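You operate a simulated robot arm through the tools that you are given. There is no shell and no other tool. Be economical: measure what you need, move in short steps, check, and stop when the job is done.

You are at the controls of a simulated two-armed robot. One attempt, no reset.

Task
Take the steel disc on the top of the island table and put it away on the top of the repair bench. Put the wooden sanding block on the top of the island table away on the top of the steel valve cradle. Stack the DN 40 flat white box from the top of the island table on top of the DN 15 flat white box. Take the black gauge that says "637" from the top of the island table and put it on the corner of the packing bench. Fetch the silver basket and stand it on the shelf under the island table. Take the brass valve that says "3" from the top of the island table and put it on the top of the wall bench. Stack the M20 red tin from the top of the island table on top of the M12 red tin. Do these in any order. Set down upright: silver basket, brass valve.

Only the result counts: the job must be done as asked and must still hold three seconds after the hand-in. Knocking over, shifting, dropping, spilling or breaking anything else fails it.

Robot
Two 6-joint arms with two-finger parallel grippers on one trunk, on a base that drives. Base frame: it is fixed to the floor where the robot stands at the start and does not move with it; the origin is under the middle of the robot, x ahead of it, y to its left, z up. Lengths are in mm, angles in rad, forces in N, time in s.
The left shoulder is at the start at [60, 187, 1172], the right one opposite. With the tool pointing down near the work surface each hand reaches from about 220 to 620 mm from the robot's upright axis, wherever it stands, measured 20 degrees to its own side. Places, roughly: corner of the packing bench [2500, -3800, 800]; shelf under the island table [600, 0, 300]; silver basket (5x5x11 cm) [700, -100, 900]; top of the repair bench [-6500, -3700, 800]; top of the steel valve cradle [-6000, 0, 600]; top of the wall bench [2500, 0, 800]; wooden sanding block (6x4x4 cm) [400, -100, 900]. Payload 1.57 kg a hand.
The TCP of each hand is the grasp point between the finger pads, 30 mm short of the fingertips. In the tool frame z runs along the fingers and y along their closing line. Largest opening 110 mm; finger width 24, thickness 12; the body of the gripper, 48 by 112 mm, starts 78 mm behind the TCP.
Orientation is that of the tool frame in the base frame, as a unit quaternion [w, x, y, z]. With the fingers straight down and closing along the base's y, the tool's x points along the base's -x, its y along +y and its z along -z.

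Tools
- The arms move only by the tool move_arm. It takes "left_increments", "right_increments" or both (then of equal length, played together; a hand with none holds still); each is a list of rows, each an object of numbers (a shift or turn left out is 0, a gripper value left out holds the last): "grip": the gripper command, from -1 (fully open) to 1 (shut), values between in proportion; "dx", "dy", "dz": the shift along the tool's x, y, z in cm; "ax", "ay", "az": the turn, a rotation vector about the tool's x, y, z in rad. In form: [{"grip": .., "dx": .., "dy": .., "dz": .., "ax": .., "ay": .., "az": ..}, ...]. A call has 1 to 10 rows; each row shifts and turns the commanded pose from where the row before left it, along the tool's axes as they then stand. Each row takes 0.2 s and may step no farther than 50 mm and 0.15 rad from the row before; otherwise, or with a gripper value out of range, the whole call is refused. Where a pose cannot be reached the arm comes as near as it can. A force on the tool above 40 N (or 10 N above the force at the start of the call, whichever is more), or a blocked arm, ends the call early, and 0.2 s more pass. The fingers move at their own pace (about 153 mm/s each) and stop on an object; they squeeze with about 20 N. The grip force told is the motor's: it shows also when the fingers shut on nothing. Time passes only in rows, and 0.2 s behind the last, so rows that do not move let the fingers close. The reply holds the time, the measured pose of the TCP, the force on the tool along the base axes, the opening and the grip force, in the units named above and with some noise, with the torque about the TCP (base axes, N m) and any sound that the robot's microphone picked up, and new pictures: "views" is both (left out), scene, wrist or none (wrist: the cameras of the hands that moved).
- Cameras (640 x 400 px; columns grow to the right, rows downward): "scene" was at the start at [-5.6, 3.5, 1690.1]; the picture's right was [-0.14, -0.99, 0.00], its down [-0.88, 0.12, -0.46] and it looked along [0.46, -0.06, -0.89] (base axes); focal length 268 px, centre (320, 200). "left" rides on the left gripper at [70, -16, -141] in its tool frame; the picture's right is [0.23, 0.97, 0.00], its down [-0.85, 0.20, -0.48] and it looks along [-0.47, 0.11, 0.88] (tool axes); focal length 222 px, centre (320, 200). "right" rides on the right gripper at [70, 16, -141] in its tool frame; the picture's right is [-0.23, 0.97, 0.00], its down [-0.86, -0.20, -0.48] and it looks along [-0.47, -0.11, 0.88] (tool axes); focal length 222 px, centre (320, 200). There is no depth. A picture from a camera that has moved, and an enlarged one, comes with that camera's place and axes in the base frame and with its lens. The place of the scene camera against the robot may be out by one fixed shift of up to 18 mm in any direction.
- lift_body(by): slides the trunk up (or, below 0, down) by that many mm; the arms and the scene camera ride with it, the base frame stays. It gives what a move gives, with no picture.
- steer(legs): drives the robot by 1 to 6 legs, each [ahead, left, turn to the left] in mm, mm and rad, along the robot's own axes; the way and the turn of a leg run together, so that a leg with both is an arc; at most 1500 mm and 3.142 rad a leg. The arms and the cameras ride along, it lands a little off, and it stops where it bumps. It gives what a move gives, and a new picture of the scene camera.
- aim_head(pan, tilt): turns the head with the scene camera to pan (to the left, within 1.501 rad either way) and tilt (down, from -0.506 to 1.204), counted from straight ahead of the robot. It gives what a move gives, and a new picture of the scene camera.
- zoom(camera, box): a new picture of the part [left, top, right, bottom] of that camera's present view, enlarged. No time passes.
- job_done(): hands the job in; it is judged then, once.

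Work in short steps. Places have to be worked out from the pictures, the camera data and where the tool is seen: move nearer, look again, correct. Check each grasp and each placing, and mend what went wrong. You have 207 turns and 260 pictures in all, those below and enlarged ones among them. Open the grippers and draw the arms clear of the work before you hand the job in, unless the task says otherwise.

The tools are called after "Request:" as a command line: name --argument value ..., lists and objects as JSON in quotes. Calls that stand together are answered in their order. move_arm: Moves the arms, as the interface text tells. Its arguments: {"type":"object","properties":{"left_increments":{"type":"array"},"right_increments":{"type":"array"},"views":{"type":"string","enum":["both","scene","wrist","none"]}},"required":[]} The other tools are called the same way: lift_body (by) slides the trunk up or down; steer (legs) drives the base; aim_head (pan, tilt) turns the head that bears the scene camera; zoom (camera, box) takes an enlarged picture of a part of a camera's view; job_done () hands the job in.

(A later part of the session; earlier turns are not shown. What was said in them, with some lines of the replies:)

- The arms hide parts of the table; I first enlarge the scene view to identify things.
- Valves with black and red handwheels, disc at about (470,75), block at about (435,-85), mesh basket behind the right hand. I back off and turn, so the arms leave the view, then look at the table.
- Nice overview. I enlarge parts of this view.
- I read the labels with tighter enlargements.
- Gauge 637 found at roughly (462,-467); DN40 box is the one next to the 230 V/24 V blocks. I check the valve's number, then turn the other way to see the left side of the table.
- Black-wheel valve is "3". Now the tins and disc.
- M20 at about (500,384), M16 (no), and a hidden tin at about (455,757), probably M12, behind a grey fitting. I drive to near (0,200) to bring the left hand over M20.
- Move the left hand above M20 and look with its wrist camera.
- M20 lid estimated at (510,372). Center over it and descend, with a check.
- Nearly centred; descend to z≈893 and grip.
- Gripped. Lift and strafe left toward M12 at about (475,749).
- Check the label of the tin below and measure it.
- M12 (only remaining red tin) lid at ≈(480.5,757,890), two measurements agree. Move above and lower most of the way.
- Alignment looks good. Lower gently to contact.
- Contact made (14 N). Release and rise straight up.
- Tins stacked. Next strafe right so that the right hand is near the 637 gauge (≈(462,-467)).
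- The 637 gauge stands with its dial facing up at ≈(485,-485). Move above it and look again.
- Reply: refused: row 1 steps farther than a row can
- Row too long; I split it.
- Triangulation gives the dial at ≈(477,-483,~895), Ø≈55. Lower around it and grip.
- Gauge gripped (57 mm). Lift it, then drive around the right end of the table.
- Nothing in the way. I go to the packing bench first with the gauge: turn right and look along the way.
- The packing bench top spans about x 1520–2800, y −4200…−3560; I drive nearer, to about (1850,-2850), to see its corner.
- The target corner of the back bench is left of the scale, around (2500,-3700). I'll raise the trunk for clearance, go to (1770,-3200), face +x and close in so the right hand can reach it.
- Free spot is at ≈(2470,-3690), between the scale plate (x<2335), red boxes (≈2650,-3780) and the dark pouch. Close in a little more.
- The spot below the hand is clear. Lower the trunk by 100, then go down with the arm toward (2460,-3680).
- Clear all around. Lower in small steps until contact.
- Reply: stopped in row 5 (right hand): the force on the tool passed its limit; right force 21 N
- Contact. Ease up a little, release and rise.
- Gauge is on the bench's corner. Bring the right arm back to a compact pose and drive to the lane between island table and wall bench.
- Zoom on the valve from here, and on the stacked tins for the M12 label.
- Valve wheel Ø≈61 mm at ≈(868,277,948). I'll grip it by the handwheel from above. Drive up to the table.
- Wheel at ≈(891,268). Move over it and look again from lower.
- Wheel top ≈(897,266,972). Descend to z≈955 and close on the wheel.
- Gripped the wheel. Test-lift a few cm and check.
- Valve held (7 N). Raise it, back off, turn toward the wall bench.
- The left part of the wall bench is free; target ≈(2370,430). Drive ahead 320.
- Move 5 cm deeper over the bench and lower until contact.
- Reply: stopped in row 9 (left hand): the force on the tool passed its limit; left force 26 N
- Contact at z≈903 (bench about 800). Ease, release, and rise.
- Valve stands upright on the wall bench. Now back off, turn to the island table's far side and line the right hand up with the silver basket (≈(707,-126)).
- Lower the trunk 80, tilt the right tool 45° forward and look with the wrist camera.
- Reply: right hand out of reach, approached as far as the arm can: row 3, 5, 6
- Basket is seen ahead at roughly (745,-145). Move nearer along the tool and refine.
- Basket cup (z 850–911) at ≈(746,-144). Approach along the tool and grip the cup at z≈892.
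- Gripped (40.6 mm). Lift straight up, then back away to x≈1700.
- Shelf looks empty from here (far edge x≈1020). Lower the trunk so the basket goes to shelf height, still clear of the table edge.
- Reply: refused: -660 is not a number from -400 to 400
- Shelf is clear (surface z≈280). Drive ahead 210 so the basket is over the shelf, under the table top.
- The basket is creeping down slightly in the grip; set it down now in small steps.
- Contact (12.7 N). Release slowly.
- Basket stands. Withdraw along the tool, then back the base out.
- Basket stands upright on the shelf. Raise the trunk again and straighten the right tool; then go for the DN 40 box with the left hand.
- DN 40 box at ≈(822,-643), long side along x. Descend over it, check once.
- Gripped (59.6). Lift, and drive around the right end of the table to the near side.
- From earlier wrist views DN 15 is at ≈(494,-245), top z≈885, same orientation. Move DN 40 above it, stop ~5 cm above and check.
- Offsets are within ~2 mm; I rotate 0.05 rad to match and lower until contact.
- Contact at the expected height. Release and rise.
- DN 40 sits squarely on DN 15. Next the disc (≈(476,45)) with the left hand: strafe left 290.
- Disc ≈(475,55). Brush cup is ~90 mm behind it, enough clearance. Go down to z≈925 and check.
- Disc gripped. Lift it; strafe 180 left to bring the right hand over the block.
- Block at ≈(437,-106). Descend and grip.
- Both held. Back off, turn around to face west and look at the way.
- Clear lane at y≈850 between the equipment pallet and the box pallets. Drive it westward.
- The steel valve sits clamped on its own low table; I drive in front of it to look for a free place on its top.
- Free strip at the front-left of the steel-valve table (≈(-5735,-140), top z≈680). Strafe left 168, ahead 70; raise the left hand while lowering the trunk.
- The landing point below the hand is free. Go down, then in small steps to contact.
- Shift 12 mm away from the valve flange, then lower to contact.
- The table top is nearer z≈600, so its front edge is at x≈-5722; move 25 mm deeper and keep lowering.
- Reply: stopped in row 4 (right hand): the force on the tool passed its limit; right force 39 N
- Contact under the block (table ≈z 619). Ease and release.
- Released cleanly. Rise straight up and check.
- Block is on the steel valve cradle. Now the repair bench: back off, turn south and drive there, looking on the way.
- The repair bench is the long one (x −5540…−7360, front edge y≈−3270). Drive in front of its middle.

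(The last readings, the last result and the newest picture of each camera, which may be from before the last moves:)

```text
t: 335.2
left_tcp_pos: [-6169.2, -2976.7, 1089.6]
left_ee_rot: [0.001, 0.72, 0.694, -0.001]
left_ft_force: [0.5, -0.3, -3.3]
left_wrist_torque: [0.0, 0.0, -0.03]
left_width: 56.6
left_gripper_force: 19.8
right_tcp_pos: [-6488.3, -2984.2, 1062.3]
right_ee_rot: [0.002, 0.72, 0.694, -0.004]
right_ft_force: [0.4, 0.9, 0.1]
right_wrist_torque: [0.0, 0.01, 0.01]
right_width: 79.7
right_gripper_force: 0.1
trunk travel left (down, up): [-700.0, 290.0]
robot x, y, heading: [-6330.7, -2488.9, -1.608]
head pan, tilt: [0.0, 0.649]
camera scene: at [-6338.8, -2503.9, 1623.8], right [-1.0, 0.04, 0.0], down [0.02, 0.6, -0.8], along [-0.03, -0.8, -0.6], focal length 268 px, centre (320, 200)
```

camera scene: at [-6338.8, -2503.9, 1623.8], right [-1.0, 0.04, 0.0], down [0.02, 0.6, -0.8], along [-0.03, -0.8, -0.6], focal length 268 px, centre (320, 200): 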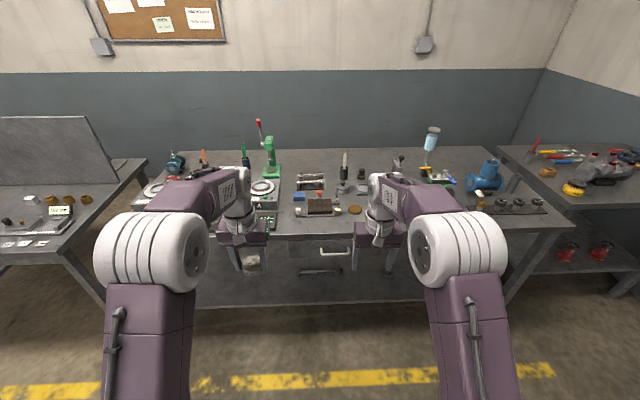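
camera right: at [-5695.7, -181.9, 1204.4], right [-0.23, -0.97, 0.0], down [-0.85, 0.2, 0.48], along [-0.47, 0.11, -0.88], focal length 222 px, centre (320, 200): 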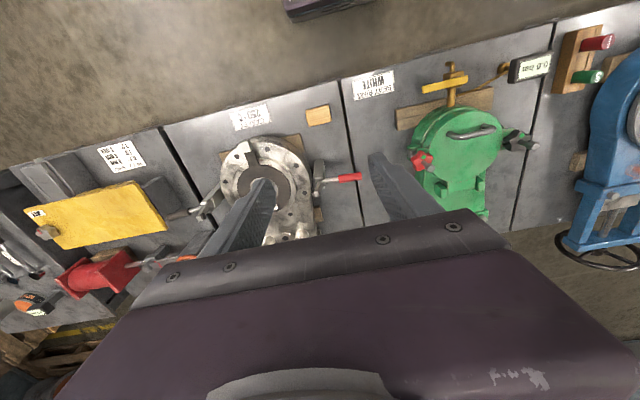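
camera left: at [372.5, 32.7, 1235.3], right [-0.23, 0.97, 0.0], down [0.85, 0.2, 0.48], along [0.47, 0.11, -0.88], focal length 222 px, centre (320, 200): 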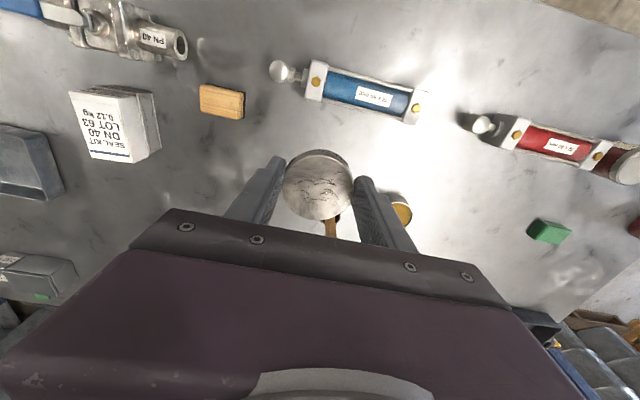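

Request:
zoom --camera "right" --box '[0, 0, 640, 400]'

Request:
zoom --camera "scene" --box '[220, 130, 560, 270]'

```text
1.00 times, centred on (320, 200) of right
camera zoom: at [-6469.7, -2915.6, 1203.4], right [0.96, -0.26, 0.0], down [-0.23, -0.84, 0.48], along [-0.13, -0.47, -0.88], focal length 222 px, centre (320, 200)
```

zoom: 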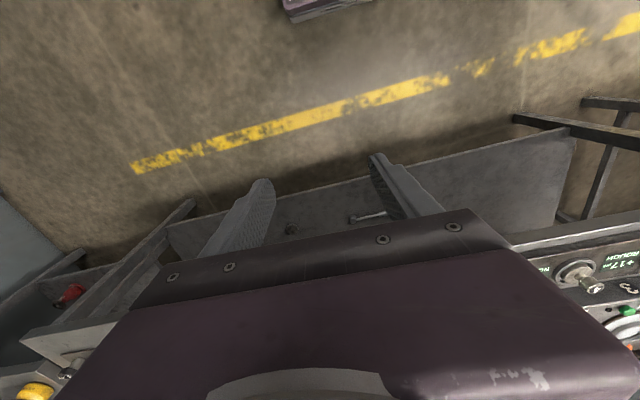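

```text
1.88 times, centred on (390, 200) of scene
camera zoom: at [-6338.8, -2503.9, 1623.8], right [-1.0, 0.04, 0.0], down [0.02, 0.6, -0.8], along [-0.03, -0.8, -0.6], focal length 505 px, centre (188, 200)
```

zoom: 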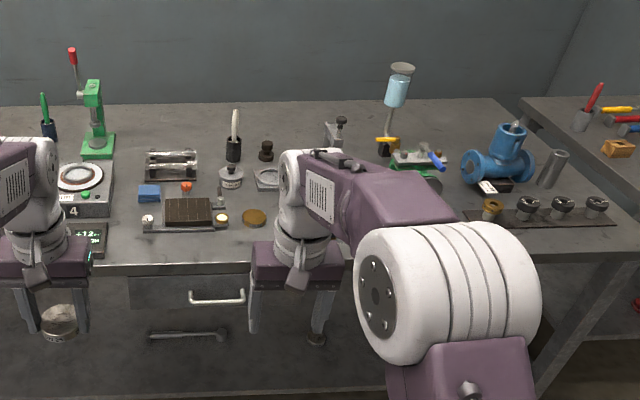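

Likely free strip between the brass coin (x≈-6536) and the knob plate (x≈-6950). Strafe right so the left hand faces x≈-6720, raise the right hand, and look with the left wrist camera.

Request:
steer --legs '[[0, -530, 0.04]]'

Request:
move_arm --right_increments '[{"dz": -5}, {"dz": -5}, {"dz": -5}]' --views "none"

Request:
steer --legs '[[330, 0, 0]]'

Request:
zoom --camera "left" --box '[0, 0, 640, 400]'

```text
t: 338.3
left_tcp_pos: [-6671.0, -2960.8, 1089.5]
left_ee_rot: [0.002, 0.705, 0.709, -0.001]
left_ft_force: [-0.4, -0.3, -3.5]
left_wrist_torque: [0.04, 0.01, 0.01]
left_width: 56.5
left_gripper_force: 20.0
right_tcp_pos: [-6990.5, -2983.4, 1062.0]
right_ee_rot: [0.002, 0.706, 0.709, -0.003]
right_ft_force: [0.1, 0.6, 0.4]
right_wrist_torque: [0.01, -0.03, 0.02]
right_width: 79.4
right_gripper_force: 0.1
trunk travel left (down, up): [-700.0, 290.0]
robot x, y, heading: [-6852.2, -2479.5, -1.568]
head pan, tilt: [0.0, 0.649]
camera scene: at [-6859.4, -2495.4, 1623.7], right [-1.0, 0.0, 0.0], down [0.0, 0.6, -0.8], along [0.0, -0.8, -0.6], focal length 268 px, centre (320, 200)
```

scene: 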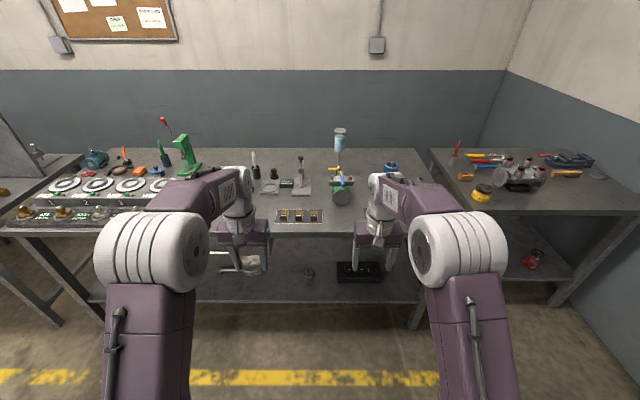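

```text
t: 339.1
left_tcp_pos: [-6671.6, -2959.8, 1089.7]
left_ee_rot: [0.0, 0.705, 0.709, -0.001]
left_ft_force: [0.7, -1.1, -2.7]
left_wrist_torque: [0.06, 0.03, 0.03]
left_width: 56.5
left_gripper_force: 19.8
right_tcp_pos: [-6994.0, -2984.1, 1212.0]
right_ee_rot: [0.002, 0.705, 0.709, -0.002]
right_ft_force: [-1.2, -0.2, -0.4]
right_wrist_torque: [0.0, 0.02, 0.02]
right_width: 79.8
right_gripper_force: 0.0
trunk travel left (down, up): [-700.0, 290.0]
robot x, y, heading: [-6853.0, -2481.0, -1.566]
head pan, tilt: [0.0, 0.649]
```

```text
t: 341.2
left_tcp_pos: [-6671.9, -3285.3, 1089.7]
left_ee_rot: [0.001, 0.707, 0.707, -0.001]
left_ft_force: [1.3, 0.0, -2.8]
left_wrist_torque: [0.01, -0.02, -0.01]
left_width: 56.6
left_gripper_force: 20.0
right_tcp_pos: [-6994.1, -3306.2, 1213.6]
right_ee_rot: [0.003, 0.707, 0.708, -0.003]
right_ft_force: [0.2, 1.0, -0.6]
right_wrist_torque: [0.0, -0.02, 0.01]
right_width: 79.8
right_gripper_force: 0.1
trunk travel left (down, up): [-700.0, 290.0]
robot x, y, heading: [-6851.2, -2804.9, -1.57]
head pan, tilt: [0.0, 0.649]
camera scene: at [-6859.2, -2818.2, 1623.8], right [-1.0, 0.0, 0.0], down [0.0, 0.6, -0.8], along [0.0, -0.8, -0.6], focal length 268 px, centre (320, 200)
```

scene: 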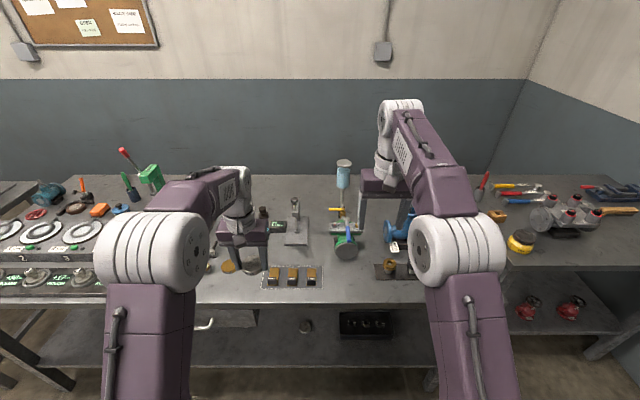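

```text
1.00 times, centred on (320, 200) of left
camera zoom: at [-6689.2, -3215.1, 1231.1], right [0.97, 0.23, 0.0], down [0.2, -0.85, 0.48], along [0.11, -0.47, -0.88], focal length 222 px, centre (320, 200)
```

zoom: 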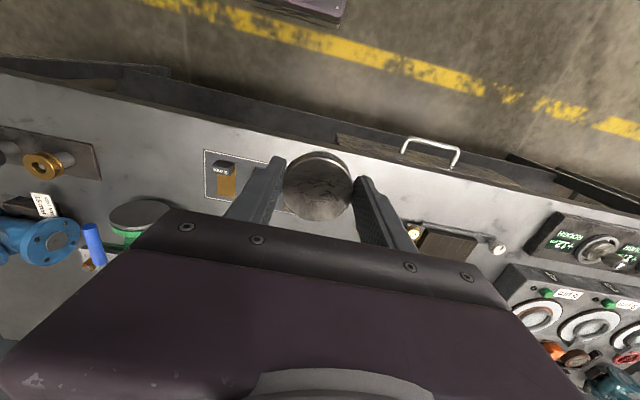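

A free gap lies between the three-knob tray and the brass knob plate, ≈(-6952,-3393). Strafe right 280 and ahead 105.

Request:
steer --legs '[[0, -280, 0], [105, 0, 0]]'

Request:
zoom --camera "left" --box '[0, 0, 640, 400]'

```text
t: 344.0
left_tcp_pos: [-6944.7, -3391.2, 1090.1]
left_ee_rot: [0.001, 0.703, 0.711, -0.002]
left_ft_force: [0.4, -0.5, -2.5]
left_wrist_torque: [0.02, 0.01, 0.01]
left_width: 56.7
left_gripper_force: 20.1
right_tcp_pos: [-7265.7, -3416.1, 1213.9]
right_ee_rot: [0.002, 0.703, 0.711, -0.003]
right_ft_force: [0.2, -0.7, 0.5]
right_wrist_torque: [0.01, -0.02, 0.01]
right_width: 79.8
right_gripper_force: 0.1
trunk travel left (down, up): [-700.0, 290.0]
robot x, y, heading: [-7128.7, -2912.4, -1.559]
head pan, tilt: [0.0, 0.649]
camera scene: at [-7138.0, -2926.5, 1623.8], right [-1.0, -0.01, 0.0], down [-0.01, 0.6, -0.8], along [0.01, -0.8, -0.6], focal length 268 px, centre (320, 200)
```

scene: 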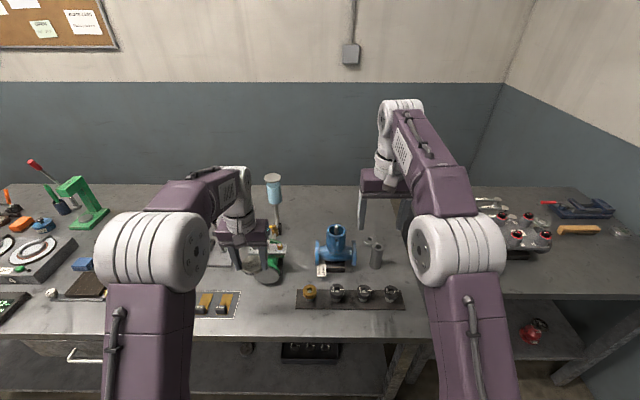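

```text
1.00 times, centred on (320, 200) of left
camera zoom: at [-6963.3, -3321.3, 1231.2], right [0.97, 0.24, 0.0], down [0.21, -0.85, 0.48], along [0.11, -0.47, -0.88], focal length 222 px, centre (320, 200)
```

zoom: 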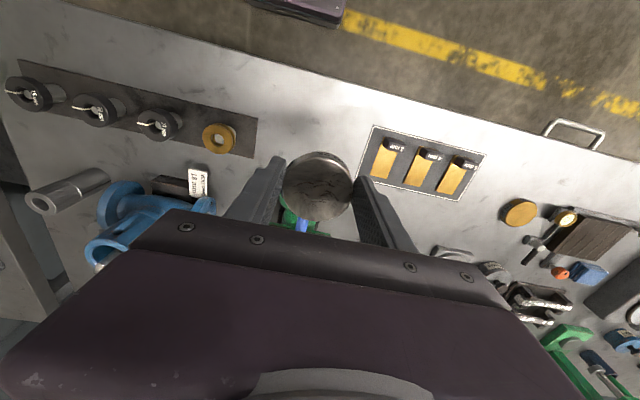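

The spot below is clear (gap ≈175 mm). Centre a bit and descend.

Request:
move_arm --left_increments '[{"dy": -1.3, "dz": 4}, {"dz": 4.8}, {"dz": 4.8}, {"dz": 2.5}]' --views "wrist"

```text
t: 345.0
left_tcp_pos: [-6959.6, -3389.1, 927.4]
left_ee_rot: [0.001, 0.702, 0.712, -0.001]
left_ft_force: [0.2, -0.6, -3.4]
left_wrist_torque: [0.02, 0.02, -0.04]
left_width: 56.5
left_gripper_force: 19.9
right_tcp_pos: [-7266.5, -3417.6, 1212.4]
right_ee_rot: [0.002, 0.703, 0.711, -0.003]
right_ft_force: [-0.2, 0.3, -0.4]
right_wrist_torque: [0.0, 0.03, -0.05]
right_width: 79.5
right_gripper_force: 0.0
trunk travel left (down, up): [-700.0, 290.0]
robot x, y, heading: [-7127.1, -2913.4, -1.558]
head pan, tilt: [0.0, 0.649]
camera left: at [-6976.7, -3320.9, 1068.8], right [0.97, 0.24, 0.0], down [0.21, -0.85, 0.48], along [0.11, -0.47, -0.88], focal length 222 px, centre (320, 200)
```

left: 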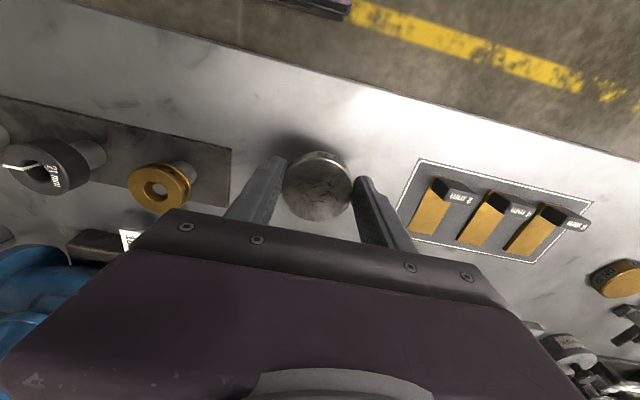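

Request:
move_arm --left_increments '[{"dz": 1.5}, {"dz": 1}, {"dz": 0.6}, {"dz": 0.5}, {"dz": 0.4}, {"dz": 0.4}, {"dz": 0.4}, {"dz": 0.4}, {"dz": 0.4}, {"dz": 0.4}]' --views "wrist"

```text
t: 346.9
left_tcp_pos: [-6958.9, -3390.6, 880.5]
left_ee_rot: [0.003, 0.703, 0.711, -0.003]
left_ft_force: [-0.1, 7.1, 20.7]
left_wrist_torque: [0.51, 0.76, -0.12]
left_width: 56.5
left_gripper_force: 19.8
right_tcp_pos: [-7266.8, -3414.8, 1214.1]
right_ee_rot: [0.005, 0.703, 0.711, -0.004]
right_ft_force: [0.4, 0.6, 0.3]
right_wrist_torque: [0.0, -0.03, -0.01]
right_width: 79.8
right_gripper_force: 0.1
trunk travel left (down, up): [-700.0, 290.0]
robot x, y, heading: [-7129.3, -2909.9, -1.561]
head pan, tilt: [0.0, 0.649]
stopped in row 9 (left hand): the force on the tool passed its limit (the readings are from after the stop); the commanded pose is now the measured one
camera left: at [-6976.6, -3320.6, 1021.2], right [0.97, 0.24, 0.0], down [0.21, -0.85, 0.49], along [0.12, -0.47, -0.87], focal length 222 px, centre (320, 200)
```

left: 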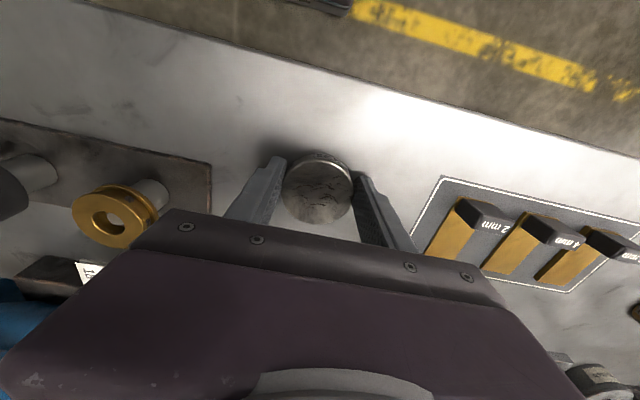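

Contact. Ease, release, rise.

Request:
move_arm --left_increments '[{"dz": -0.15}, {}, {"grip": 0.2}, {"grip": -0.2}, {"grip": -0.4}, {}, {"dz": -2}, {"dz": -5}, {"dz": -5}, {"dz": -5}]' --views "wrist"

Request:
zoom --camera "left" --box '[220, 60, 420, 220]'

```text
t: 349.1
left_tcp_pos: [-6957.9, -3388.3, 1054.0]
left_ee_rot: [0.003, 0.703, 0.711, -0.003]
left_ft_force: [-0.3, 0.2, -0.5]
left_wrist_torque: [-0.01, 0.0, 0.01]
left_width: 77.0
left_gripper_force: 0.1
right_tcp_pos: [-7266.4, -3415.1, 1214.1]
right_ee_rot: [0.002, 0.702, 0.712, -0.004]
right_ft_force: [-0.3, 0.1, 0.5]
right_wrist_torque: [-0.02, 0.02, -0.02]
right_width: 79.9
right_gripper_force: 0.0
trunk travel left (down, up): [-700.0, 290.0]
robot x, y, heading: [-7127.3, -2910.6, -1.558]
head pan, tilt: [0.0, 0.649]
camera left: at [-6975.9, -3318.6, 1195.0], right [0.97, 0.24, 0.0], down [0.21, -0.85, 0.49], along [0.11, -0.47, -0.87], focal length 222 px, centre (320, 200)
```

left: 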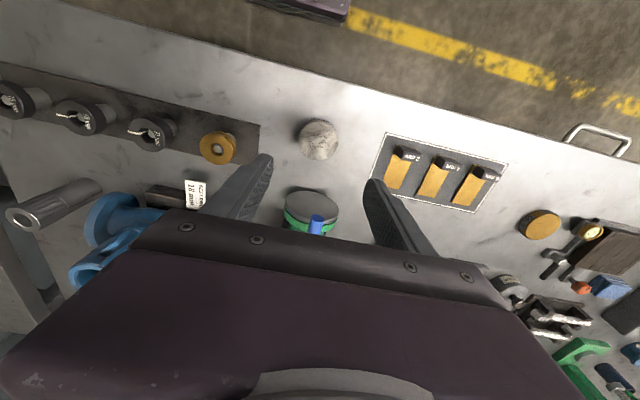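

```text
2.50 times, centred on (320, 140) of left
camera zoom: at [-6975.9, -3318.6, 1195.0], right [0.97, 0.24, 0.0], down [0.21, -0.85, 0.49], along [0.11, -0.47, -0.87], focal length 555 px, centre (320, 350)
```

zoom: 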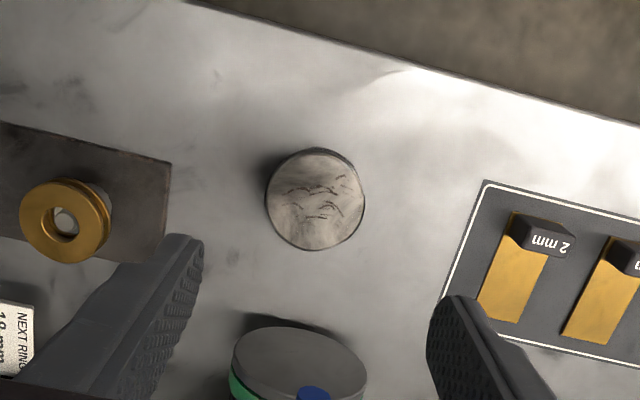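

The disc lies on the repair bench; all seven jobs are done. Open both grippers and draw back clear.

Request:
move_arm --left_increments '[{"dz": -4}, {"grip": -1}, {}]' --right_increments '[{"dz": 0}, {"grip": -1}, {}]' --views "none"

Request:
steer --legs '[[-450, 0, 0]]'

```text
t: 349.9
left_tcp_pos: [-6961.4, -3390.4, 1091.4]
left_ee_rot: [0.003, 0.702, 0.712, -0.002]
left_ft_force: [-0.2, 0.1, 0.1]
left_wrist_torque: [-0.01, -0.04, 0.0]
left_width: 110.0
left_gripper_force: 0.1
right_tcp_pos: [-7265.9, -3417.2, 1213.4]
right_ee_rot: [0.002, 0.702, 0.712, -0.003]
right_ft_force: [-0.8, -0.4, 0.0]
right_wrist_torque: [-0.01, 0.01, 0.0]
right_width: 109.7
right_gripper_force: 0.1
trunk travel left (down, up): [-700.0, 290.0]
robot x, y, heading: [-7129.2, -2911.6, -1.557]
head pan, tilt: [0.0, 0.649]
```

```text
t: 352.6
left_tcp_pos: [-6968.3, -2939.3, 1091.1]
left_ee_rot: [0.002, 0.705, 0.709, -0.002]
left_ft_force: [0.5, 0.6, -0.1]
left_wrist_torque: [0.01, 0.03, 0.04]
left_width: 110.0
left_gripper_force: 0.0
right_tcp_pos: [-7274.1, -2963.7, 1212.8]
right_ee_rot: [0.002, 0.705, 0.709, -0.003]
right_ft_force: [-0.6, 0.4, -0.1]
right_wrist_torque: [0.01, 0.02, -0.02]
right_width: 110.2
right_gripper_force: 0.1
trunk travel left (down, up): [-700.0, 290.0]
robot x, y, heading: [-7133.2, -2458.7, -1.563]
head pan, tilt: [0.0, 0.649]
camera scene: at [-7142.2, -2475.3, 1623.7], right [-1.0, -0.01, 0.0], down [0.0, 0.61, -0.8], along [0.01, -0.8, -0.61], focal length 268 px, centre (320, 200)
```

scene: 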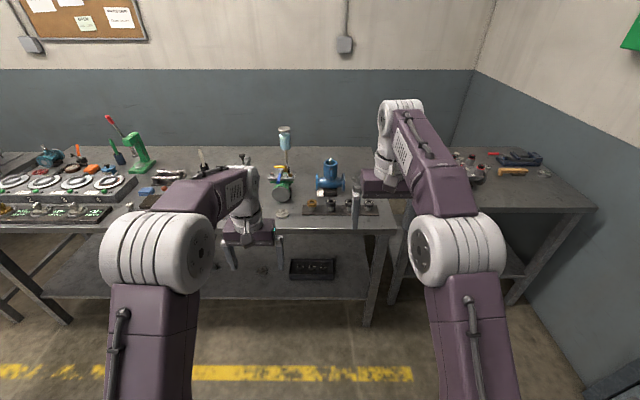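

Everything is placed, the grippers are open and the arms are clear; I hand the job in.

Request:
job_done

```text
The job is handed in.
```

All seven items are placed where you asked, with the silver basket and the brass valve standing upright. The grippers are open and the arms are clear. Two spots needed some interpretation:

- **M12 tin:** I never saw the "M12" label on the lower tin. I took it to be M12 because it was the only red tin left besides M16 and M20.
- **Gauge 637:** I put it on the front-left part of the packing bench, near the given coordinates; nothing on the bench marked which corner was meant.
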